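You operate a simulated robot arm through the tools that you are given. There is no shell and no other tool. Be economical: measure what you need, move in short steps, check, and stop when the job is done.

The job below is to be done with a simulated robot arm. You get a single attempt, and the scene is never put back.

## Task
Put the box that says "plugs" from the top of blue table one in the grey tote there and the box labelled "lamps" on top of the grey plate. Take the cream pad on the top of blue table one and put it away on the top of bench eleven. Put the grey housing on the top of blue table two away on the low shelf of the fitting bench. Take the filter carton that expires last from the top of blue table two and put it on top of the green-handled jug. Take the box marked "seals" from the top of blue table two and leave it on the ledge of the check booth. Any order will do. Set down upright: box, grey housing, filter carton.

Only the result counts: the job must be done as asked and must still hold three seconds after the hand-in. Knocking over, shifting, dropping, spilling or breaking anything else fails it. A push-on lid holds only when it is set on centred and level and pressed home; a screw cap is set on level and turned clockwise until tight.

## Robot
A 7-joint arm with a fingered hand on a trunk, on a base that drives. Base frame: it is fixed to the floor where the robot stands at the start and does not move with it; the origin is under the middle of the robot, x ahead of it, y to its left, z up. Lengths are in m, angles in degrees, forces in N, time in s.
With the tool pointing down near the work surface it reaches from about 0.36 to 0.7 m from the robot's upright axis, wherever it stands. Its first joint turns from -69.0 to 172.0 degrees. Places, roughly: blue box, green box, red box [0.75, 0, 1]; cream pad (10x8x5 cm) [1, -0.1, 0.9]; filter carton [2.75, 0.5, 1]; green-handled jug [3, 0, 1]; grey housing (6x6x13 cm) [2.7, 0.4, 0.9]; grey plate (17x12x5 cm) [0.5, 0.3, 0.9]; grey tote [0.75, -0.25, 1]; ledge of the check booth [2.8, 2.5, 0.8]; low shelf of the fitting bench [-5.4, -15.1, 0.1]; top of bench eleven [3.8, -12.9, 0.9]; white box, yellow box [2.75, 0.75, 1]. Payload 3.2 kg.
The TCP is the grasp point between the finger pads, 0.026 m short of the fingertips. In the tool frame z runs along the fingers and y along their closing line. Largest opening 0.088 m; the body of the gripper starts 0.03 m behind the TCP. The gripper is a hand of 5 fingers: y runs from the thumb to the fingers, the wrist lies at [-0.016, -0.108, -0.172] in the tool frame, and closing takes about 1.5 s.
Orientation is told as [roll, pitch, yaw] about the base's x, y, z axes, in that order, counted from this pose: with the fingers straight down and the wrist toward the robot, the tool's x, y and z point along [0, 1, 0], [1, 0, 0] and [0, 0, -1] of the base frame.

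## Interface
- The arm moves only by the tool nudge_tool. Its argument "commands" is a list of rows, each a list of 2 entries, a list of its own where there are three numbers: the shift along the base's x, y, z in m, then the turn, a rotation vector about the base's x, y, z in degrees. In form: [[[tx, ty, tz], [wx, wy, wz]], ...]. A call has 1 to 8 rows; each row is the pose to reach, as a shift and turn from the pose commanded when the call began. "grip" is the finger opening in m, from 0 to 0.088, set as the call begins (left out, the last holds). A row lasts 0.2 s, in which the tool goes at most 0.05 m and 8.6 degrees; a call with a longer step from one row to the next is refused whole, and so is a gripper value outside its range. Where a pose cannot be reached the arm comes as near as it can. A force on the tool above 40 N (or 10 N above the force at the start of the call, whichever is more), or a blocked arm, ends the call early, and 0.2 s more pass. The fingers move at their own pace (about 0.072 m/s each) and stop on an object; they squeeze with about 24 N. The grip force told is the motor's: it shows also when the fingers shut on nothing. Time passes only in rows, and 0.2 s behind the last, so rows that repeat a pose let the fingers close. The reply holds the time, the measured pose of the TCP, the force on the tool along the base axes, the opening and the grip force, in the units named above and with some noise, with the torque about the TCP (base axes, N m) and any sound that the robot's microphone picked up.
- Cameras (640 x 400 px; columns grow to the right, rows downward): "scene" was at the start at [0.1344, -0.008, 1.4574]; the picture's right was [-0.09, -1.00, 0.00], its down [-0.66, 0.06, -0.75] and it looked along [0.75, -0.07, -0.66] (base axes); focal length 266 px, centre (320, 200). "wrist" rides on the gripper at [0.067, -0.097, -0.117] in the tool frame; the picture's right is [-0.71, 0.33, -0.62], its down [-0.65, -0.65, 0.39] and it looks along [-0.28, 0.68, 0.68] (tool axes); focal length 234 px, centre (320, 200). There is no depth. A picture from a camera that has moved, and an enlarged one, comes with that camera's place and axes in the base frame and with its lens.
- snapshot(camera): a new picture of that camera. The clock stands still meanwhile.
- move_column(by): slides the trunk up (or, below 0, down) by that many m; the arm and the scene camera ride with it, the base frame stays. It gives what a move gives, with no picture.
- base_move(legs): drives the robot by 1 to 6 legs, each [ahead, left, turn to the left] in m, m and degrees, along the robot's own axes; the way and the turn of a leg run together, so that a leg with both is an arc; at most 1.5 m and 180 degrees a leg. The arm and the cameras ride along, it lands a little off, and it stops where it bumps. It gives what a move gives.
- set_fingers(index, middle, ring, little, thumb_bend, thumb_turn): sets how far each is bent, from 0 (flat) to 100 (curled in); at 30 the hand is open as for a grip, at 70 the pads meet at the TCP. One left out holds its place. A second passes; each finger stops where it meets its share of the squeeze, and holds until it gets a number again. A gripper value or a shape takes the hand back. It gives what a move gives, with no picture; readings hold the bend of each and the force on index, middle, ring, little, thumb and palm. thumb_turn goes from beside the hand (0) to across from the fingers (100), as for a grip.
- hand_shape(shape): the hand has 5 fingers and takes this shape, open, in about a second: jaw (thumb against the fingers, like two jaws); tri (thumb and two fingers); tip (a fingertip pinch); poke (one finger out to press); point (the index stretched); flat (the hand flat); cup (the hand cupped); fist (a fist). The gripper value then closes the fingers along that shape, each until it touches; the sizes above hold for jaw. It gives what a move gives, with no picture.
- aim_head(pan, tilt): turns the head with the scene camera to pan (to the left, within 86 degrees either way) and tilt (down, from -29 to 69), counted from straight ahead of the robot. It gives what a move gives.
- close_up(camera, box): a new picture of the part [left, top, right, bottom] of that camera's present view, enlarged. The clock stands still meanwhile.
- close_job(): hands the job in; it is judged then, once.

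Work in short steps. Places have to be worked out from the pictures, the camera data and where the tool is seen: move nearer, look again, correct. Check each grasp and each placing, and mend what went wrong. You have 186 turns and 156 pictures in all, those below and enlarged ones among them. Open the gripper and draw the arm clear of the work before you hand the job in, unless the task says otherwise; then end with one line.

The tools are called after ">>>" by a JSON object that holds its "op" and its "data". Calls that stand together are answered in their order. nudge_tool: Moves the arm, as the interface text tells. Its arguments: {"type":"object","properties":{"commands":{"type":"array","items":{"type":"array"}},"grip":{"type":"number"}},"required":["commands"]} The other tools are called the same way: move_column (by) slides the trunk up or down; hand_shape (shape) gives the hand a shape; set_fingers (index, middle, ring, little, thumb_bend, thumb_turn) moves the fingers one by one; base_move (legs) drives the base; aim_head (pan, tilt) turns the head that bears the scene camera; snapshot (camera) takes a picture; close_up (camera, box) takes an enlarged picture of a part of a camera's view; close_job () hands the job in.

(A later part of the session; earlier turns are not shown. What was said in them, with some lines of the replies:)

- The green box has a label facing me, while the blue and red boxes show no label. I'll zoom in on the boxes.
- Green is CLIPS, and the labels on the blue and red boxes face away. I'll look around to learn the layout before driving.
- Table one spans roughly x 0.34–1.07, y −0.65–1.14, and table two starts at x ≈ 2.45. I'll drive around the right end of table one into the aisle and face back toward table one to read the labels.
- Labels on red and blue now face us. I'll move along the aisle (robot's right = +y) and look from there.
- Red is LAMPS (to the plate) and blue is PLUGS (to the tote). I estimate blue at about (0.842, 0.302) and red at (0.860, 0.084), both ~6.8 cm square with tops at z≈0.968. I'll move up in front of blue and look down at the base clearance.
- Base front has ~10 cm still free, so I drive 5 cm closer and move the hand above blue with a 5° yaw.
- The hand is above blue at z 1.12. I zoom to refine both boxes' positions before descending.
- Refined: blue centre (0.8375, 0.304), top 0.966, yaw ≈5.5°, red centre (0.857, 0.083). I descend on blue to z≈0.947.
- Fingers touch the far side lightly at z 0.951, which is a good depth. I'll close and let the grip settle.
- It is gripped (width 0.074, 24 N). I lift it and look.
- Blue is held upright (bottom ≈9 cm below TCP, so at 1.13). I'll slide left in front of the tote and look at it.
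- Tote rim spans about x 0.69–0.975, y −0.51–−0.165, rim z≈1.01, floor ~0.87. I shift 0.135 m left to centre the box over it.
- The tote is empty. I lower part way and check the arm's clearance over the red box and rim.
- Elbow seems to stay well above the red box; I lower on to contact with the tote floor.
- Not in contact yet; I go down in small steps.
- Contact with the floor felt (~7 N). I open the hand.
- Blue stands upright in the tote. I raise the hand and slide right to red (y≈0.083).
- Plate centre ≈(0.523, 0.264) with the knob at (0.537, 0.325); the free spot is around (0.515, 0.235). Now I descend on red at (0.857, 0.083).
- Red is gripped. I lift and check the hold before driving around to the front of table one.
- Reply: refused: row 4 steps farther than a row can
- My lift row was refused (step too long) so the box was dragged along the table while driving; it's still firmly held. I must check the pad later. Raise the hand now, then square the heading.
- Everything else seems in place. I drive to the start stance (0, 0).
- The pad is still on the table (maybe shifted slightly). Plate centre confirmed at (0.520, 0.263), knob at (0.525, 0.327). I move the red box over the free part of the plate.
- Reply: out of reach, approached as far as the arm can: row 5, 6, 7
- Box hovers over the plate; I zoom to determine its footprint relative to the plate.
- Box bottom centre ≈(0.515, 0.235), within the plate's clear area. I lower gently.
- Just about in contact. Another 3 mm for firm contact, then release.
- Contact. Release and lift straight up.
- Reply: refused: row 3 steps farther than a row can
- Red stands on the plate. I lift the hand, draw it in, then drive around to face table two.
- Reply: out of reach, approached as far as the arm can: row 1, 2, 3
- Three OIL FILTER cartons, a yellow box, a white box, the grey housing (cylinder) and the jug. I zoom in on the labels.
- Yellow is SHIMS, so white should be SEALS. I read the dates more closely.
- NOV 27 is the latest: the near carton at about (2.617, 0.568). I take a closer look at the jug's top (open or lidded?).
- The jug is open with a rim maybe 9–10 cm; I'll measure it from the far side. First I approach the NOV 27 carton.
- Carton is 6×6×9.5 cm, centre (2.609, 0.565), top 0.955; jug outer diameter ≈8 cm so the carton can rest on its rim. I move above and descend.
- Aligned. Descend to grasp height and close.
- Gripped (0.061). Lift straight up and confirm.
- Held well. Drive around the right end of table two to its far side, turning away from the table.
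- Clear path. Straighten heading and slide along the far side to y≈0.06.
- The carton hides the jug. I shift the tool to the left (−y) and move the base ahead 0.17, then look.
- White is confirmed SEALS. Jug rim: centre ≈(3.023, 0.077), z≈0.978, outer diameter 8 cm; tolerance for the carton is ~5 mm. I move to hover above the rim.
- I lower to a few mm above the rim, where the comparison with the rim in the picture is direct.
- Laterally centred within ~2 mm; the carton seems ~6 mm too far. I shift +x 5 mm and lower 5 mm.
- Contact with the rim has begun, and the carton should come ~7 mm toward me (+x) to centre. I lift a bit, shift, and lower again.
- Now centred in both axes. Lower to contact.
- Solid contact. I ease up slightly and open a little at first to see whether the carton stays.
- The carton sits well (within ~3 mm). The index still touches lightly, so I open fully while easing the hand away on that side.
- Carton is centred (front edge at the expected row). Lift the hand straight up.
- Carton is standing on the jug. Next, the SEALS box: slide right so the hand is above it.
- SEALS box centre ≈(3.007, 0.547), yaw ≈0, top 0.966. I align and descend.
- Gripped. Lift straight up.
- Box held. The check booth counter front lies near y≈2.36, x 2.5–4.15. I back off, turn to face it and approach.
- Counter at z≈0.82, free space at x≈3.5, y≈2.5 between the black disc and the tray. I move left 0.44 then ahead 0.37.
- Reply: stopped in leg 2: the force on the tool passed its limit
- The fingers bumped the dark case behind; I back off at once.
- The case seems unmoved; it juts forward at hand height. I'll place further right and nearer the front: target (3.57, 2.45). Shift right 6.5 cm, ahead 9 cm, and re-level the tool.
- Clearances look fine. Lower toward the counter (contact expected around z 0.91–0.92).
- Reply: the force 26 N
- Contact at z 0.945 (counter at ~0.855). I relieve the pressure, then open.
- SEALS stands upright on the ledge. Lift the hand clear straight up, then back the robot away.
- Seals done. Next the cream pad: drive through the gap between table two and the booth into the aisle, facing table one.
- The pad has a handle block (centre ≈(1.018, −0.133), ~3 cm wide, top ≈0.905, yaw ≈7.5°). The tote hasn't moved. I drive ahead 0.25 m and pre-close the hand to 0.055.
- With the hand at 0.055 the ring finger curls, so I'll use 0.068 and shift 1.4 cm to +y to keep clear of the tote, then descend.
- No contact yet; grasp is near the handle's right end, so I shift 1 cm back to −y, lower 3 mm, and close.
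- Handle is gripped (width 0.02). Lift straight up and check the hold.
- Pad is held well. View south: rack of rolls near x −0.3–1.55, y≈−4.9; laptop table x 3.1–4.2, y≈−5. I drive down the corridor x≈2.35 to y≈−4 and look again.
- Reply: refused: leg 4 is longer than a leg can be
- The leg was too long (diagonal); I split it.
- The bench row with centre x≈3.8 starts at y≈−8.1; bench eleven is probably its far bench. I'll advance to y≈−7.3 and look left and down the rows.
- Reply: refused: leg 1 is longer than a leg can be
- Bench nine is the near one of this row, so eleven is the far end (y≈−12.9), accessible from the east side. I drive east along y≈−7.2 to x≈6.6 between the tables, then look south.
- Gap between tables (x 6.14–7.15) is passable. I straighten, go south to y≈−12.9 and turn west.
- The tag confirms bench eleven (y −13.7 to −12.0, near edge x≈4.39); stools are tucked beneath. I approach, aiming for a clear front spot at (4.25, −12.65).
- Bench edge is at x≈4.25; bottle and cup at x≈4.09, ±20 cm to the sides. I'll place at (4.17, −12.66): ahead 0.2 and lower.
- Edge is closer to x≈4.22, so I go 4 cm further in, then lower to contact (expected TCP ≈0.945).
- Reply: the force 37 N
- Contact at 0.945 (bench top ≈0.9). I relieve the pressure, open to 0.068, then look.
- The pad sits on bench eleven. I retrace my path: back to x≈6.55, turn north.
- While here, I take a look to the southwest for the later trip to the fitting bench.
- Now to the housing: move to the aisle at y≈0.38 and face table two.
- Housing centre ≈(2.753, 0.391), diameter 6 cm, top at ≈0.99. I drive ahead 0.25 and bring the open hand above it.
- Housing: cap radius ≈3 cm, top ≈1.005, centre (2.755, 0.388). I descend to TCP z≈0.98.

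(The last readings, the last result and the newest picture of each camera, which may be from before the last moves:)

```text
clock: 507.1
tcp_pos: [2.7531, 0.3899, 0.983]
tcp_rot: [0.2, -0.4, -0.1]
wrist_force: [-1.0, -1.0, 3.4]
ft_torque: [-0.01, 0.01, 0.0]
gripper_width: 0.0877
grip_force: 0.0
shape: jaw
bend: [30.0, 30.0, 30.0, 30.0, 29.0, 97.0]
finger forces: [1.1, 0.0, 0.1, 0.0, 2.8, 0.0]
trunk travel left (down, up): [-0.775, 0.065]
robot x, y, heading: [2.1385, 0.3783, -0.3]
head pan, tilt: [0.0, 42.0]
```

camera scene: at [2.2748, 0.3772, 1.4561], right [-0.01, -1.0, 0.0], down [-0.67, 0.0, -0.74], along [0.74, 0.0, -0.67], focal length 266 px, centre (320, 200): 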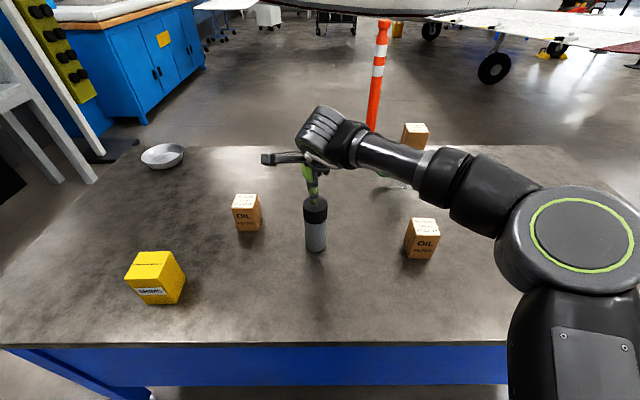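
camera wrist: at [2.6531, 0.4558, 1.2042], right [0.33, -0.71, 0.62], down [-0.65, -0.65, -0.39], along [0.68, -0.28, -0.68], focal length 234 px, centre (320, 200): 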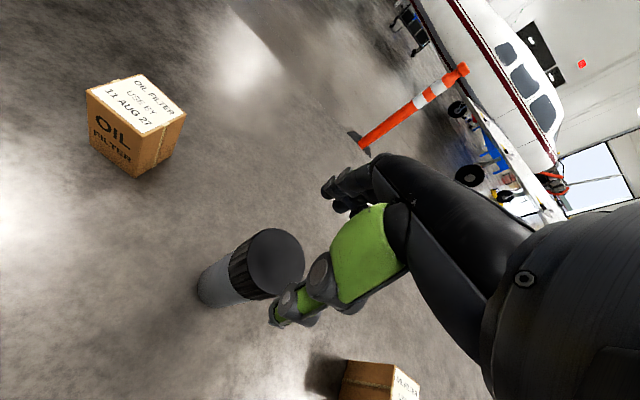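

Light touch at this depth; close the hand.

>>> {"op": "nudge_tool", "data": {"commands": [[[-0.001, 0, 0.001], [0, 0, 0]], [[-0.001, 0, 0.001], [0, 0, 0]], [[-0.001, 0, 0.001], [0, 0, 0]], [[-0.001, 0, 0.001], [0, 0, 0]], [[-0.001, 0, 0.001], [0, 0, 0]], [[-0.001, 0, 0.001], [0, 0, 0]], [[-0.001, 0, 0.001], [0, 0, 0]], [[-0.001, 0, 0.001], [0, 0, 0]]], "grip": 0.0}}

>>> {"op": "nudge_tool", "data": {"commands": [[[0, 0, 0.02], [0, 0, 0]], [[0, 0, 0.05], [0, 0, 0]], [[0, 0, 0.09], [0, 0, 0]], [[0, 0, 0.13], [0, 0, 0]], [[0, 0, 0.17], [0, 0, 0]], [[0, 0, 0.21], [0, 0, 0]], [[-0.03, 0, 0.24], [0, 0, 0]]]}}

>>> {"op": "snapshot", "data": {"camera": "scene"}}

>>> {"op": "snapshot", "data": {"camera": "wrist"}}

```text
clock: 508.9
tcp_pos: [2.7527, 0.3891, 0.9841]
tcp_rot: [0.0, -0.3, -0.1]
wrist_force: [3.3, -0.6, 8.9]
ft_torque: [-0.28, -0.08, 0.08]
gripper_width: 0.0495
grip_force: 24.2
shape: jaw
bend: [45.0, 48.0, 73.0, 56.0, 2.0, 98.0]
finger forces: [25.2, 14.6, 0.1, 0.0, 38.7, 0.0]
trunk travel left (down, up): [-0.775, 0.065]
robot x, y, heading: [2.1396, 0.3801, -0.2]
head pan, tilt: [0.0, 42.0]
```

```text
clock: 510.5
tcp_pos: [2.7198, 0.3894, 1.224]
tcp_rot: [0.0, -0.3, 0.0]
wrist_force: [-0.5, 0.0, -5.2]
ft_torque: [-0.02, -0.03, 0.0]
gripper_width: 0.048
grip_force: 23.7
shape: jaw
bend: [46.0, 50.0, 73.0, 57.0, 2.0, 97.0]
finger forces: [20.9, 12.5, 0.0, 0.0, 35.9, 0.1]
trunk travel left (down, up): [-0.775, 0.065]
robot x, y, heading: [2.1368, 0.3777, -0.5]
head pan, tilt: [0.0, 42.0]
```

```text
41 pictures are left
camera scene: at [2.2714, 0.3767, 1.4564], right [-0.01, -1.0, 0.0], down [-0.67, 0.0, -0.74], along [0.74, 0.0, -0.67], focal length 266 px, centre (320, 200)
```

scene: 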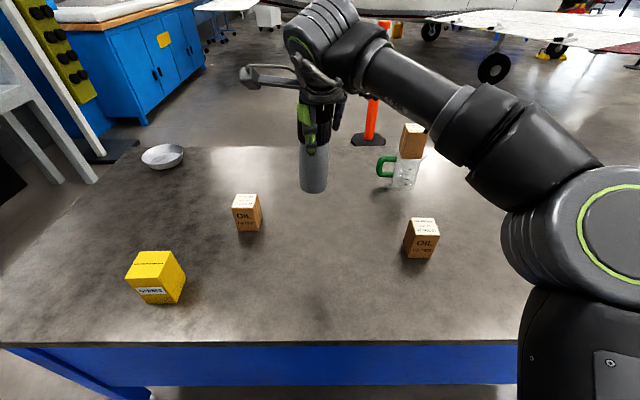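

```text
40 pictures are left
camera wrist: at [2.6228, 0.4566, 1.3407], right [0.33, -0.71, 0.63], down [-0.65, -0.65, -0.39], along [0.68, -0.28, -0.67], focal length 234 px, centre (320, 200)
```

wrist: 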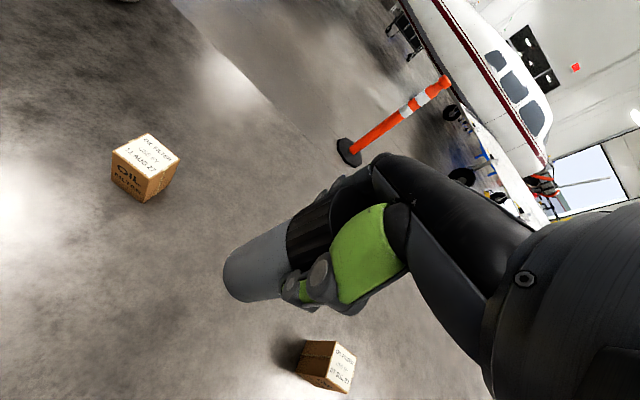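

Housing is held upright and the jug carton still stands. I drive out of the aisle and west along y≈−2.7 to survey the way to the fitting bench.

>>> {"op": "base_move", "data": {"legs": [[-0.3, 0, 0], [0, 0, -89.5], [1.5, 0, 0], [1.5, 0, 0], [0, 0, -90], [1.5, 0, 0]]}}

>>> {"op": "base_move", "data": {"legs": [[1.5, 0, 0], [1.4, 0, 0]]}}

>>> {"op": "aim_head", "data": {"pan": 75, "tilt": 12}}

>>> {"op": "snapshot", "data": {"camera": "scene"}}

```text
clock: 541.2
tcp_pos: [-0.2208, -2.6013, 1.222]
tcp_rot: [0.0, 0.0, 179.3]
wrist_force: [0.1, 0.6, -5.2]
ft_torque: [0.01, 0.04, 0.0]
gripper_width: 0.0469
grip_force: 23.9
shape: jaw
bend: [47.0, 50.0, 73.0, 57.0, 1.0, 97.0]
finger forces: [16.9, 11.6, 0.0, 0.1, 30.0, 0.0]
trunk travel left (down, up): [-0.775, 0.065]
robot x, y, heading: [0.3637, -2.5936, 178.9]
head pan, tilt: [0.0, 42.0]
```

```text
clock: 555.1
tcp_pos: [-3.105, -2.5509, 1.2225]
tcp_rot: [0.0, -0.1, 178.9]
wrist_force: [0.5, -0.3, -4.8]
ft_torque: [0.05, 0.0, 0.0]
gripper_width: 0.0466
grip_force: 23.9
shape: jaw
bend: [47.0, 50.0, 73.0, 57.0, 1.0, 97.0]
finger forces: [16.8, 11.6, 0.0, 0.1, 30.1, 0.0]
trunk travel left (down, up): [-0.775, 0.065]
robot x, y, heading: [-2.5208, -2.5491, 178.5]
head pan, tilt: [0.0, 42.0]
```

```text
clock: 556.6
tcp_pos: [-3.104, -2.5511, 1.2213]
tcp_rot: [0.1, -0.1, 179.0]
wrist_force: [0.4, 0.1, -5.8]
ft_torque: [0.0, 0.04, -0.02]
gripper_width: 0.0467
grip_force: 24.7
shape: jaw
bend: [47.0, 50.0, 73.0, 57.0, 1.0, 97.0]
finger forces: [16.8, 11.5, 0.0, 0.0, 30.0, 0.1]
trunk travel left (down, up): [-0.775, 0.065]
robot x, y, heading: [-2.5224, -2.5526, 178.6]
head pan, tilt: [75.0, 12.0]
```

```text
39 pictures are left
camera scene: at [-2.597, -2.6399, 1.5035], right [-0.96, 0.28, 0.0], down [0.06, 0.2, -0.98], along [-0.27, -0.94, -0.21], focal length 266 px, centre (320, 200)
```

scene: 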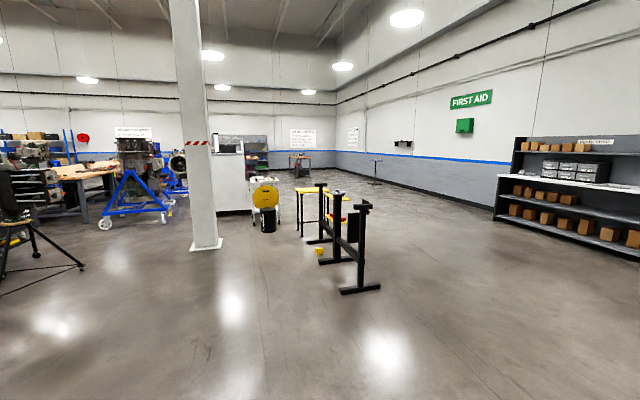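

>>> {"op": "close_up", "data": {"camera": "scene", "box": [200, 120, 400, 250]}}

>>> {"op": "close_up", "data": {"camera": "scene", "box": [270, 140, 330, 190]}}

```text
3.08 times, centred on (300, 185) of scene
camera zoom: at [-2.597, -2.6399, 1.5035], right [-0.96, 0.28, 0.0], down [0.06, 0.2, -0.98], along [-0.27, -0.94, -0.21], focal length 819 px, centre (382, 246)
```

zoom: 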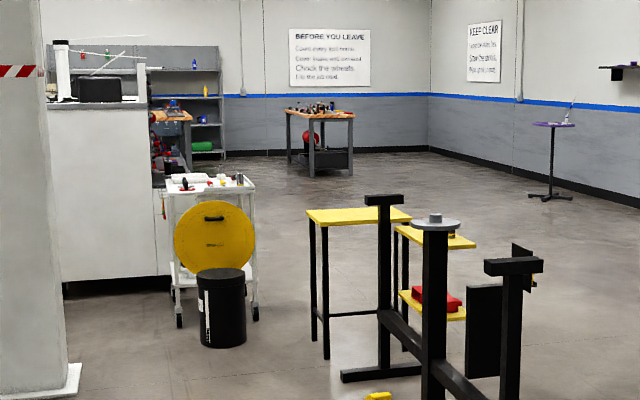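

```text
8.00 times, centred on (300, 165) of scene
camera zoom: at [-2.597, -2.6399, 1.5035], right [-0.96, 0.28, 0.0], down [0.06, 0.2, -0.98], along [-0.27, -0.94, -0.21], focal length 2129 px, centre (480, 480)
```

zoom: 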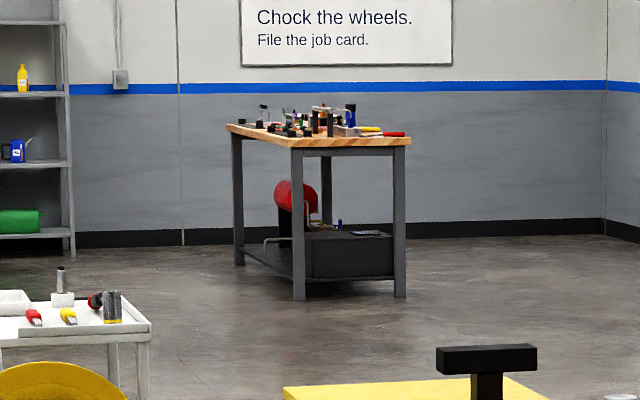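

The fitting bench is in the far corner (x −5.6…−5.0, y −14.4…−16.3), with its long open side facing east. I go west past the stands to x≈−5.1, then south.

>>> {"op": "base_move", "data": {"legs": [[1.5, 0, 0], [1.1, 0, 0], [0, 0, 91.2], [1.5, 0, 0], [1.5, 0, 0], [1.5, 0, 0]]}}

>>> {"op": "base_move", "data": {"legs": [[1.5, 0, 0], [1.5, 0, 0], [1.2, 0, 0]]}}

>>> {"op": "aim_head", "data": {"pan": 0, "tilt": 22}}

>>> {"op": "snapshot", "data": {"camera": "scene"}}

```text
clock: 594.1
tcp_pos: [-4.9718, -7.5491, 1.2213]
tcp_rot: [0.0, 0.0, -88.7]
wrist_force: [0.3, 0.4, -4.4]
ft_torque: [-0.01, 0.01, 0.01]
gripper_width: 0.0461
grip_force: 23.8
shape: jaw
bend: [48.0, 50.0, 73.0, 57.0, 0.0, 97.0]
finger forces: [15.1, 11.5, 0.1, 0.0, 28.2, 0.1]
trunk travel left (down, up): [-0.775, 0.065]
robot x, y, heading: [-4.9949, -6.9624, -88.9]
head pan, tilt: [75.0, 12.0]
```

```text
clock: 614.2
tcp_pos: [-4.9694, -11.751, 1.221]
tcp_rot: [0.0, -0.1, -90.2]
wrist_force: [-0.4, -0.1, -4.8]
ft_torque: [-0.02, -0.03, 0.03]
gripper_width: 0.0462
grip_force: 23.6
shape: jaw
bend: [48.0, 50.0, 73.0, 57.0, 0.0, 97.0]
finger forces: [15.0, 11.5, 0.1, 0.0, 28.0, 0.1]
trunk travel left (down, up): [-0.775, 0.065]
robot x, y, heading: [-4.9812, -11.1651, -90.4]
head pan, tilt: [75.0, 12.0]
```

```text
clock: 615.7
tcp_pos: [-4.9701, -11.7501, 1.221]
tcp_rot: [0.1, 0.0, -90.3]
wrist_force: [0.1, -1.0, -5.6]
ft_torque: [-0.02, 0.01, -0.04]
gripper_width: 0.0461
grip_force: 23.9
shape: jaw
bend: [48.0, 50.0, 73.0, 57.0, 0.0, 97.0]
finger forces: [15.0, 11.5, 0.0, 0.0, 28.0, 0.0]
trunk travel left (down, up): [-0.775, 0.065]
robot x, y, heading: [-4.9824, -11.1657, -90.5]
head pan, tilt: [0.0, 22.0]
```

```text
36 pictures are left
camera scene: at [-4.98, -11.3111, 1.4872], right [-1.0, 0.01, 0.0], down [0.0, 0.38, -0.93], along [-0.01, -0.93, -0.38], focal length 266 px, centre (320, 200)
```

scene: 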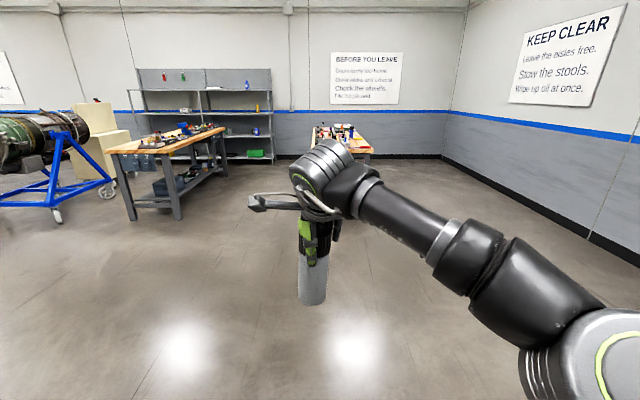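

The fitting bench is the right-hand one. I move to x≈−4.1, turn to face west and strafe south alongside it, then look at its low shelf.

>>> {"op": "base_move", "data": {"legs": [[0, 0.88, 0], [1.2, 0, 0], [0, 0, -89.5], [0, 1.4, 0], [0, 1.0, 0]]}}

>>> {"op": "aim_head", "data": {"pan": 0, "tilt": 48}}

>>> {"op": "snapshot", "data": {"camera": "scene"}}

```text
clock: 641.2
tcp_pos: [-4.7226, -14.7791, 1.2203]
tcp_rot: [0.1, 0.0, 179.6]
wrist_force: [0.4, 0.4, -5.7]
ft_torque: [0.0, 0.0, 0.04]
gripper_width: 0.0461
grip_force: 24.1
shape: jaw
bend: [48.0, 50.0, 73.0, 57.0, 0.0, 97.0]
finger forces: [13.5, 11.5, 0.0, 0.1, 26.2, 0.0]
trunk travel left (down, up): [-0.775, 0.065]
robot x, y, heading: [-4.1395, -14.7727, 179.6]
head pan, tilt: [0.0, 22.0]
```

```text
clock: 642.1
tcp_pos: [-4.7231, -14.7799, 1.2213]
tcp_rot: [-0.1, -0.2, 179.6]
wrist_force: [-0.5, -0.1, -4.9]
ft_torque: [0.07, 0.03, 0.0]
gripper_width: 0.0456
grip_force: 24.0
shape: jaw
bend: [48.0, 50.0, 73.0, 57.0, 0.0, 97.0]
finger forces: [13.4, 11.4, 0.0, 0.0, 26.2, 0.0]
trunk travel left (down, up): [-0.775, 0.065]
robot x, y, heading: [-4.1367, -14.7725, 179.7]
head pan, tilt: [0.0, 48.0]
```

```text
35 pictures are left
camera scene: at [-4.2675, -14.7709, 1.4476], right [0.01, 1.0, 0.0], down [0.74, -0.01, -0.67], along [-0.67, 0.01, -0.74], focal length 266 px, centre (320, 200)
```

scene: 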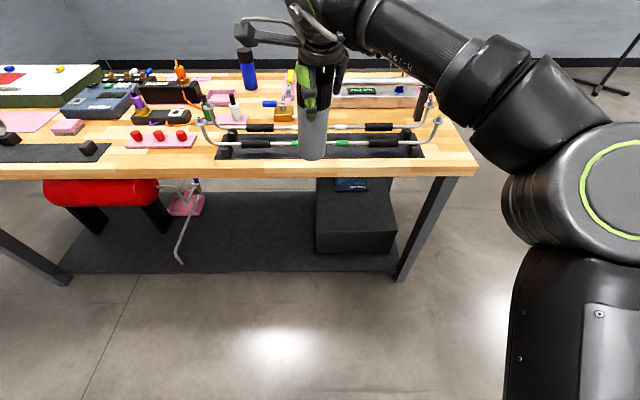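

Low shelf is visible: free zone y −15.45…−14.85 between the hose and the black case; shelf front x≈−4.95, bench top edge x≈−4.87. I back off slightly, strafe to y≈−15.12, and lower the trunk.

>>> {"op": "base_move", "data": {"legs": [[-0.15, 0.34, 0]]}}

>>> {"op": "move_column", "data": {"by": -0.4}}

>>> {"op": "aim_head", "data": {"pan": 0, "tilt": 35}}

>>> {"op": "snapshot", "data": {"camera": "scene"}}

```text
clock: 644.5
tcp_pos: [-4.5763, -15.1163, 1.2211]
tcp_rot: [0.0, -0.1, 179.6]
wrist_force: [0.7, -0.1, -5.0]
ft_torque: [0.04, 0.0, -0.02]
gripper_width: 0.0458
grip_force: 24.3
shape: jaw
bend: [48.0, 50.0, 73.0, 57.0, 0.0, 97.0]
finger forces: [13.4, 11.5, 0.0, 0.0, 26.1, 0.1]
trunk travel left (down, up): [-0.775, 0.065]
robot x, y, heading: [-3.9903, -15.1088, 179.3]
head pan, tilt: [0.0, 48.0]
```

```text
clock: 648.3
tcp_pos: [-4.5759, -15.1168, 0.8218]
tcp_rot: [-0.1, -0.2, 179.6]
wrist_force: [0.1, -0.4, -4.3]
ft_torque: [-0.01, 0.04, -0.01]
gripper_width: 0.0455
grip_force: 23.9
shape: jaw
bend: [48.0, 50.0, 73.0, 57.0, 0.0, 97.0]
finger forces: [13.4, 11.5, 0.1, 0.1, 26.1, 0.0]
trunk travel left (down, up): [-0.375, 0.465]
robot x, y, heading: [-3.9917, -15.1113, 179.4]
head pan, tilt: [0.0, 48.0]
```

```text
clock: 649.0
tcp_pos: [-4.5744, -15.1169, 0.8214]
tcp_rot: [0.0, -0.1, 179.6]
wrist_force: [-0.1, 0.9, -4.2]
ft_torque: [0.0, -0.01, -0.03]
gripper_width: 0.0458
grip_force: 24.3
shape: jaw
bend: [48.0, 50.0, 73.0, 57.0, 0.0, 97.0]
finger forces: [13.3, 11.3, 0.1, 0.1, 26.2, 0.1]
trunk travel left (down, up): [-0.375, 0.465]
robot x, y, heading: [-3.9941, -15.1082, 179.3]
head pan, tilt: [0.0, 35.0]
```

```text
34 pictures are left
camera scene: at [-4.1299, -15.1091, 1.0665], right [0.01, 1.0, 0.0], down [0.57, -0.01, -0.82], along [-0.82, 0.01, -0.57], focal length 266 px, centre (320, 200)
```

scene: 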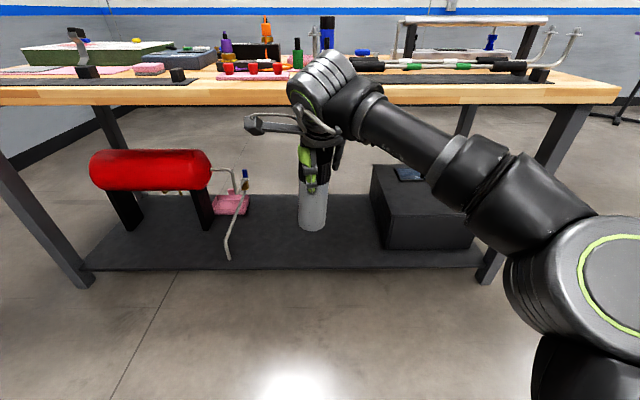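

Good view of the shelf with a clear gap. I lower the rest of the way and lower the hand to z≈0.33.

>>> {"op": "move_column", "data": {"by": -0.365}}

>>> {"op": "nudge_tool", "data": {"commands": [[[0, 0, -0.04], [0, 0, 0]], [[0, 0, -0.08], [0, 0, 0]], [[0, 0, -0.12], [0, 0, 0]]]}}

>>> {"op": "aim_head", "data": {"pan": 0, "tilt": 20}}

>>> {"op": "snapshot", "data": {"camera": "scene"}}

```text
clock: 652.6
tcp_pos: [-4.5746, -15.117, 0.456]
tcp_rot: [-0.2, 0.0, 179.5]
wrist_force: [0.2, -1.0, -5.4]
ft_torque: [0.01, 0.01, 0.01]
gripper_width: 0.0455
grip_force: 24.5
shape: jaw
bend: [48.0, 50.0, 73.0, 57.0, 0.0, 97.0]
finger forces: [13.4, 11.4, 0.1, 0.0, 26.0, 0.1]
trunk travel left (down, up): [-0.01, 0.83]
robot x, y, heading: [-3.9915, -15.1105, 179.3]
head pan, tilt: [0.0, 35.0]
```

```text
clock: 653.4
tcp_pos: [-4.5754, -15.117, 0.3361]
tcp_rot: [0.0, 0.0, 179.6]
wrist_force: [0.3, -0.5, -4.9]
ft_torque: [-0.02, 0.02, -0.02]
gripper_width: 0.0458
grip_force: 24.6
shape: jaw
bend: [48.0, 50.0, 73.0, 57.0, 0.0, 97.0]
finger forces: [13.1, 11.5, 0.2, 0.0, 25.7, 0.0]
trunk travel left (down, up): [-0.01, 0.83]
robot x, y, heading: [-3.99, -15.1095, 179.2]
head pan, tilt: [0.0, 35.0]
```

```text
clock: 654.1
tcp_pos: [-4.5747, -15.1175, 0.3372]
tcp_rot: [0.0, -0.2, 179.7]
wrist_force: [0.0, -0.1, -5.2]
ft_torque: [0.0, 0.02, -0.02]
gripper_width: 0.0461
grip_force: 24.0
shape: jaw
bend: [48.0, 50.0, 73.0, 57.0, 0.0, 97.0]
finger forces: [13.1, 11.6, 0.1, 0.0, 25.8, 0.1]
trunk travel left (down, up): [-0.01, 0.83]
robot x, y, heading: [-3.9944, -15.1106, 179.5]
head pan, tilt: [0.0, 20.0]
```

```text
33 pictures are left
camera scene: at [-4.1347, -15.109, 0.7253], right [0.01, 1.0, 0.0], down [0.34, 0.0, -0.94], along [-0.94, 0.01, -0.34], focal length 266 px, centre (320, 200)
```

scene: 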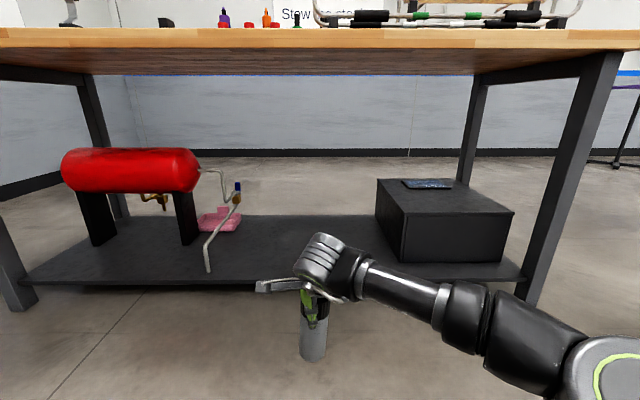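

All clear. Drive ahead 0.48 m to bring the housing over the shelf.

>>> {"op": "base_move", "data": {"legs": [[0.48, 0, 0]]}}

>>> {"op": "snapshot", "data": {"camera": "scene"}}

```text
clock: 657.0
tcp_pos: [-5.057, -15.112, 0.3359]
tcp_rot: [-0.1, -0.2, 179.6]
wrist_force: [0.2, -0.1, -4.9]
ft_torque: [0.02, -0.02, -0.06]
gripper_width: 0.0457
grip_force: 23.6
shape: jaw
bend: [48.0, 51.0, 73.0, 57.0, 0.0, 97.0]
finger forces: [13.1, 11.4, 0.1, 0.0, 25.8, 0.0]
trunk travel left (down, up): [-0.01, 0.83]
robot x, y, heading: [-4.4707, -15.1057, 179.3]
head pan, tilt: [0.0, 20.0]
```

```text
32 pictures are left
camera scene: at [-4.6161, -15.1035, 0.7254], right [0.01, 1.0, 0.0], down [0.34, 0.0, -0.94], along [-0.94, 0.01, -0.34], focal length 266 px, centre (320, 200)
```

scene: 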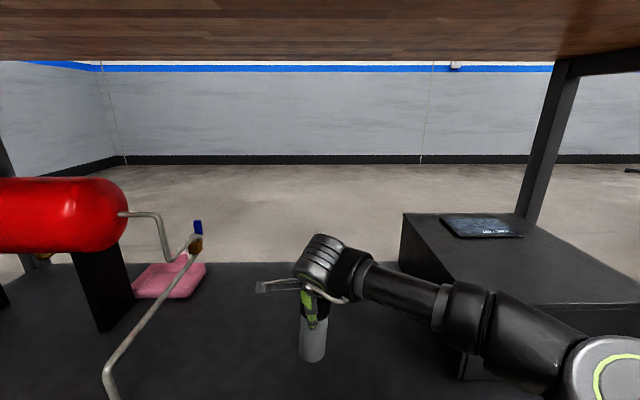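

Forearm passes in front of the case. Lower toward the shelf.

>>> {"op": "nudge_tool", "data": {"commands": [[[0, 0, -0.03], [0, 0, 0]], [[0, 0, -0.06], [0, 0, 0]], [[0, 0, -0.085], [0, 0, 0]]]}}

>>> {"op": "snapshot", "data": {"camera": "scene"}}

```text
clock: 657.8
tcp_pos: [-5.0556, -15.1114, 0.2506]
tcp_rot: [-0.2, -0.1, 179.5]
wrist_force: [0.7, 0.1, -5.0]
ft_torque: [0.05, 0.02, -0.05]
gripper_width: 0.0453
grip_force: 24.1
shape: jaw
bend: [48.0, 51.0, 73.0, 57.0, 0.0, 97.0]
finger forces: [12.9, 11.6, 0.1, 0.0, 25.6, 0.0]
trunk travel left (down, up): [-0.01, 0.83]
robot x, y, heading: [-4.4743, -15.1033, 179.5]
head pan, tilt: [0.0, 20.0]
```

```text
31 pictures are left
camera scene: at [-4.616, -15.1035, 0.7254], right [0.01, 1.0, 0.0], down [0.34, 0.0, -0.94], along [-0.94, 0.01, -0.34], focal length 266 px, centre (320, 200)
```

scene: 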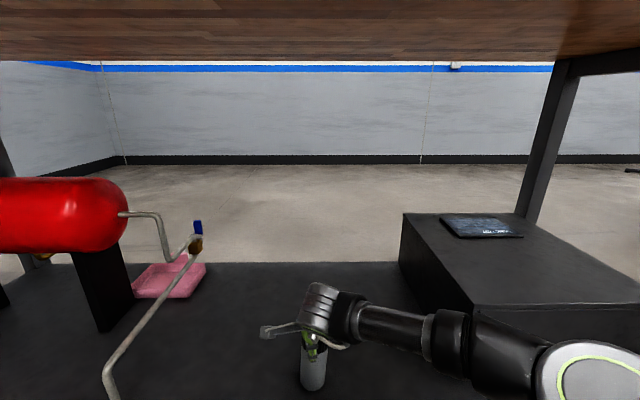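

Still free. Lower in small steps until contact.

>>> {"op": "nudge_tool", "data": {"commands": [[[0, 0, -0.006], [0, 0, 0]], [[0, 0, -0.012], [0, 0, 0]], [[0, 0, -0.017], [0, 0, 0]], [[0, 0, -0.021], [0, 0, 0]], [[0, 0, -0.025], [0, 0, 0]]]}}

```text
clock: 658.9
tcp_pos: [-5.0589, -15.1162, 0.2427]
tcp_rot: [0.7, -1.5, 179.7]
wrist_force: [5.6, -0.7, 19.1]
ft_torque: [0.39, -0.59, -0.09]
gripper_width: 0.0453
grip_force: 24.0
shape: jaw
bend: [49.0, 52.0, 73.0, 57.0, 0.0, 98.0]
finger forces: [16.4, 11.7, 0.0, 0.1, 34.2, 0.0]
trunk travel left (down, up): [-0.01, 0.83]
robot x, y, heading: [-4.4721, -15.1065, 179.6]
head pan, tilt: [0.0, 20.0]
stopped in row 5: the force on the tool passed its limit (the readings are from after the stop); the commanded pose is now the measured one
```

Contact. I re-level the tool and ease up 3 mm, then check forces.

>>> {"op": "nudge_tool", "data": {"commands": [[[0.0, 0.002, 0.004], [0.7, -1.5, 0]], [[0.0, 0.002, 0.004], [0.7, -1.5, 0]]]}}

>>> {"op": "close_up", "data": {"camera": "scene", "box": [250, 270, 400, 400]}}

```text
clock: 659.5
tcp_pos: [-5.0584, -15.1115, 0.2431]
tcp_rot: [-0.2, 0.3, 179.9]
wrist_force: [-2.0, -2.3, 13.7]
ft_torque: [0.06, 0.26, 0.02]
gripper_width: 0.0451
grip_force: 23.9
shape: jaw
bend: [48.0, 51.0, 73.0, 57.0, 0.0, 98.0]
finger forces: [14.7, 14.6, 0.0, 0.1, 28.2, 0.0]
trunk travel left (down, up): [-0.01, 0.83]
robot x, y, heading: [-4.4719, -15.1092, 179.3]
head pan, tilt: [0.0, 20.0]
```

```text
3.08 times, centred on (325, 335) of scene
camera zoom: at [-4.6143, -15.1037, 0.7258], right [0.01, 1.0, 0.0], down [0.34, 0.0, -0.94], along [-0.94, 0.01, -0.34], focal length 819 px, centre (305, -215)
```

zoom: 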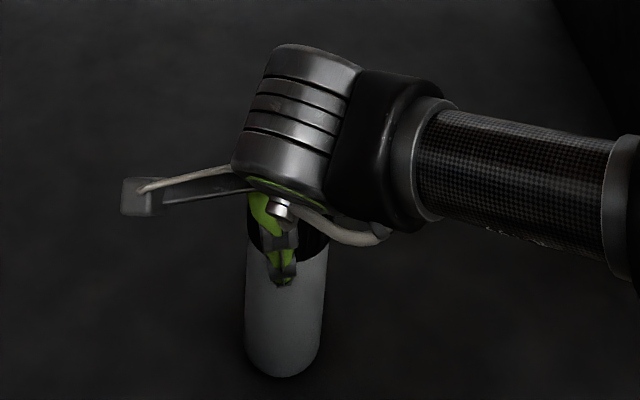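

>>> {"op": "nudge_tool", "data": {"commands": [[[0, 0, 0.002], [0, 0, 0]], [[0, 0, 0.003], [0, 0, 0]]]}}

```text
clock: 660.1
tcp_pos: [-5.0577, -15.1119, 0.2439]
tcp_rot: [-0.3, 0.6, 179.7]
wrist_force: [-3.9, -1.4, 5.5]
ft_torque: [0.01, 0.42, 0.03]
gripper_width: 0.045
grip_force: 24.1
shape: jaw
bend: [48.0, 51.0, 73.0, 57.0, 0.0, 98.0]
finger forces: [14.7, 14.6, 0.0, 0.1, 27.1, 0.1]
trunk travel left (down, up): [-0.01, 0.83]
robot x, y, heading: [-4.4748, -15.1073, 179.3]
head pan, tilt: [0.0, 20.0]
```

Fine-level and open gradually.

>>> {"op": "nudge_tool", "data": {"commands": [[[0, 0, 0], [-0.3, 0.6, 0]], [[0, 0, 0], [-0.3, 0.6, 0]], [[0, 0, 0], [-0.3, 0.6, 0]], [[0, 0, 0], [-0.3, 0.6, 0]]], "grip": 0.065}}

>>> {"op": "close_up", "data": {"camera": "scene", "box": [250, 270, 400, 400]}}

```text
clock: 661.1
tcp_pos: [-5.0585, -15.1117, 0.2434]
tcp_rot: [0.0, -0.1, 179.7]
wrist_force: [0.9, -1.1, 1.0]
ft_torque: [-0.02, 0.0, -0.01]
gripper_width: 0.0651
grip_force: 0.0
shape: jaw
bend: [40.0, 34.0, 27.0, 39.0, 7.0, 98.0]
finger forces: [0.8, 0.0, 0.1, 0.0, 1.1, 0.1]
trunk travel left (down, up): [-0.01, 0.83]
robot x, y, heading: [-4.4726, -15.1062, 179.3]
head pan, tilt: [0.0, 20.0]
```

```text
3.08 times, centred on (325, 335) of scene
camera zoom: at [-4.6154, -15.1036, 0.7255], right [0.01, 1.0, 0.0], down [0.34, 0.0, -0.94], along [-0.94, 0.01, -0.34], focal length 819 px, centre (305, -215)
```

zoom: 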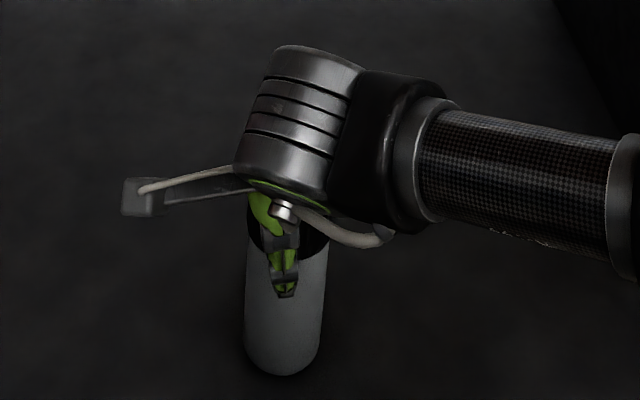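

Housing stands freely. I open fully and raise straight up.

>>> {"op": "nudge_tool", "data": {"commands": [[[0, 0, 0], [0, 0, 0]], [[0, 0, 0], [0, 0, 0]], [[0, 0, 0], [0, 0, 0]], [[0, 0, 0.012], [0, 0, 0]], [[0, 0, 0.03], [0, 0, 0]], [[0, 0, 0.055], [0, 0, 0]], [[0, 0, 0.08], [0, 0, 0]], [[0, 0, 0.11], [0, 0, 0]]], "grip": 0.088}}

>>> {"op": "snapshot", "data": {"camera": "scene"}}

```text
clock: 662.9
tcp_pos: [-5.0588, -15.112, 0.3553]
tcp_rot: [0.0, 0.0, 179.6]
wrist_force: [0.4, -0.1, -0.9]
ft_torque: [0.01, 0.02, -0.03]
gripper_width: 0.0879
grip_force: 0.1
shape: jaw
bend: [30.0, 30.0, 30.0, 30.0, 30.0, 97.0]
finger forces: [0.0, 0.1, 0.1, 0.0, 0.1, 0.1]
trunk travel left (down, up): [-0.01, 0.83]
robot x, y, heading: [-4.4741, -15.1004, 179.2]
head pan, tilt: [0.0, 20.0]
```

```text
28 pictures are left
camera scene: at [-4.6157, -15.1035, 0.7255], right [0.01, 1.0, 0.0], down [0.34, 0.0, -0.94], along [-0.94, 0.01, -0.34], focal length 266 px, centre (320, 200)
```

scene: 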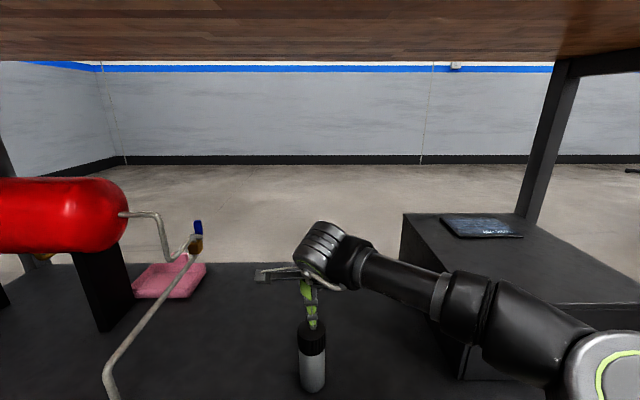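

Hand is above the housing top (~0.26 m). I back straight out and check.

>>> {"op": "base_move", "data": {"legs": [[-0.48, 0, 0]]}}

>>> {"op": "snapshot", "data": {"camera": "scene"}}

```text
clock: 665.8
tcp_pos: [-4.5747, -15.116, 0.3555]
tcp_rot: [0.1, 0.0, 179.5]
wrist_force: [0.5, 0.0, 0.5]
ft_torque: [0.02, 0.01, -0.01]
gripper_width: 0.0876
grip_force: 0.1
shape: jaw
bend: [30.0, 30.0, 30.0, 30.0, 30.0, 97.0]
finger forces: [0.1, 0.0, 0.0, 0.0, 0.0, 0.0]
trunk travel left (down, up): [-0.01, 0.83]
robot x, y, heading: [-3.9881, -15.1088, 179.1]
head pan, tilt: [0.0, 20.0]
```

```text
27 pictures are left
camera scene: at [-4.1312, -15.1094, 0.7255], right [0.02, 1.0, 0.0], down [0.34, -0.01, -0.94], along [-0.94, 0.01, -0.34], focal length 266 px, centre (320, 200)
```

scene: 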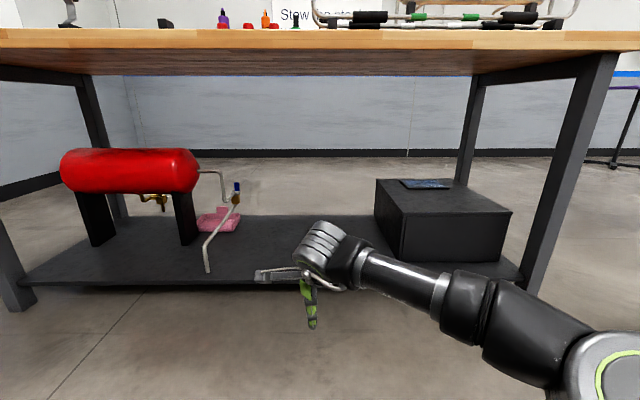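

The hand hides it; I raise the trunk out of the way and verify.

>>> {"op": "move_column", "data": {"by": 0.4}}

>>> {"op": "aim_head", "data": {"pan": 0, "tilt": 35}}

>>> {"op": "snapshot", "data": {"camera": "scene"}}

```text
clock: 669.6
tcp_pos: [-4.5727, -15.116, 0.7547]
tcp_rot: [0.1, 0.1, 179.6]
wrist_force: [-0.1, 0.0, -0.2]
ft_torque: [0.01, -0.01, -0.02]
gripper_width: 0.0879
grip_force: 0.1
shape: jaw
bend: [30.0, 30.0, 30.0, 30.0, 30.0, 97.0]
finger forces: [0.1, 0.0, 0.0, 0.0, 0.0, 0.0]
trunk travel left (down, up): [-0.41, 0.43]
robot x, y, heading: [-3.9917, -15.1138, 179.2]
head pan, tilt: [0.0, 20.0]
```

```text
clock: 670.4
tcp_pos: [-4.5735, -15.115, 0.7547]
tcp_rot: [0.1, 0.0, 179.4]
wrist_force: [-0.4, 0.0, -0.4]
ft_torque: [0.01, -0.01, -0.03]
gripper_width: 0.0877
grip_force: 0.2
shape: jaw
bend: [30.0, 30.0, 30.0, 30.0, 30.0, 97.0]
finger forces: [0.0, 0.1, 0.0, 0.0, 0.1, 0.0]
trunk travel left (down, up): [-0.41, 0.43]
robot x, y, heading: [-3.9889, -15.1108, 179.2]
head pan, tilt: [0.0, 35.0]
```

```text
26 pictures are left
camera scene: at [-4.1261, -15.1094, 1.1017], right [0.02, 1.0, 0.0], down [0.57, -0.01, -0.82], along [-0.82, 0.01, -0.57], focal length 266 px, centre (320, 200)
```

scene: 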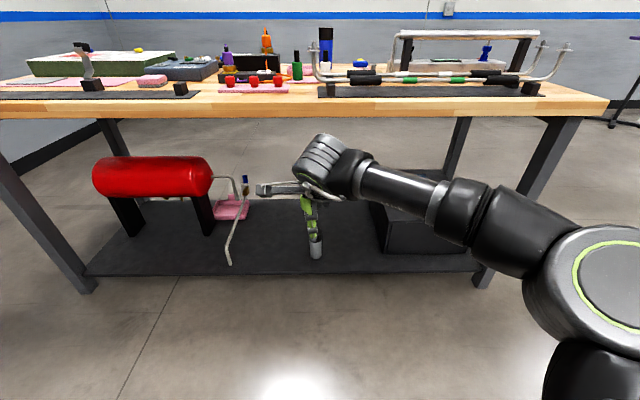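

>>> {"op": "move_column", "data": {"by": 0.35}}

>>> {"op": "aim_head", "data": {"pan": 0, "tilt": 45}}

>>> {"op": "close_up", "data": {"camera": "scene", "box": [200, 120, 440, 280]}}

```text
clock: 673.8
tcp_pos: [-4.5736, -15.1163, 1.1054]
tcp_rot: [0.2, 0.0, 179.6]
wrist_force: [-0.5, 0.4, 0.6]
ft_torque: [0.01, 0.02, 0.03]
gripper_width: 0.0879
grip_force: 0.2
shape: jaw
bend: [30.0, 30.0, 30.0, 30.0, 30.0, 97.0]
finger forces: [0.0, 0.1, 0.1, 0.1, 0.0, 0.0]
trunk travel left (down, up): [-0.76, 0.08]
robot x, y, heading: [-3.9892, -15.1086, 179.1]
head pan, tilt: [0.0, 35.0]
```

```text
clock: 674.5
tcp_pos: [-4.5747, -15.1166, 1.1054]
tcp_rot: [0.1, 0.0, 179.6]
wrist_force: [0.9, 0.4, 0.1]
ft_torque: [0.01, -0.01, -0.01]
gripper_width: 0.0879
grip_force: 0.1
shape: jaw
bend: [30.0, 30.0, 30.0, 30.0, 30.0, 97.0]
finger forces: [0.1, 0.0, 0.0, 0.0, 0.0, 0.0]
trunk travel left (down, up): [-0.76, 0.08]
robot x, y, heading: [-3.992, -15.1136, 179.0]
head pan, tilt: [0.0, 45.0]
```

```text
2.50 times, centred on (320, 200) of scene
camera zoom: at [-4.1194, -15.1095, 1.4369], right [0.02, 1.0, 0.0], down [0.71, -0.01, -0.71], along [-0.71, 0.01, -0.71], focal length 665 px, centre (320, 200)
```

zoom: 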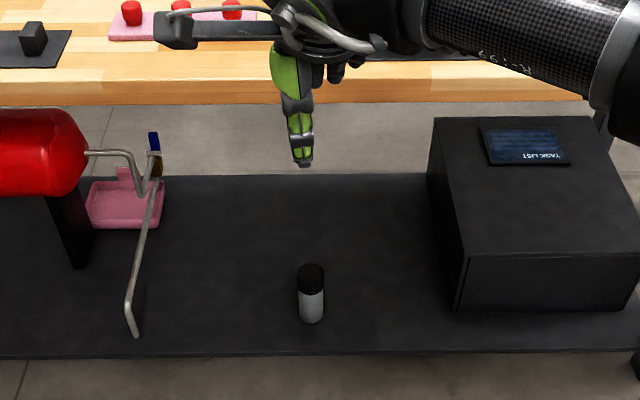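

The housing stands upright on the fitting bench's low shelf. The hand is open and clear and each item was checked as it was placed, so I hand in.

>>> {"op": "close_job", "data": {}}

```text
The job is handed in.
```

I handed the job in with all six items placed. "Plugs" is in the tote, "lamps" is on the plate, the pad is on bench eleven, the housing is on the fitting bench's low shelf, the NOV 27 filter carton is on the jug, and "seals" is on the check booth ledge. The hand did bump the dark case in the check booth, which looked unmoved afterwards. "Lamps" was also dragged along table one before I lifted it; I saw nothing else there disturbed except possibly the pad, which I then moved anyway.
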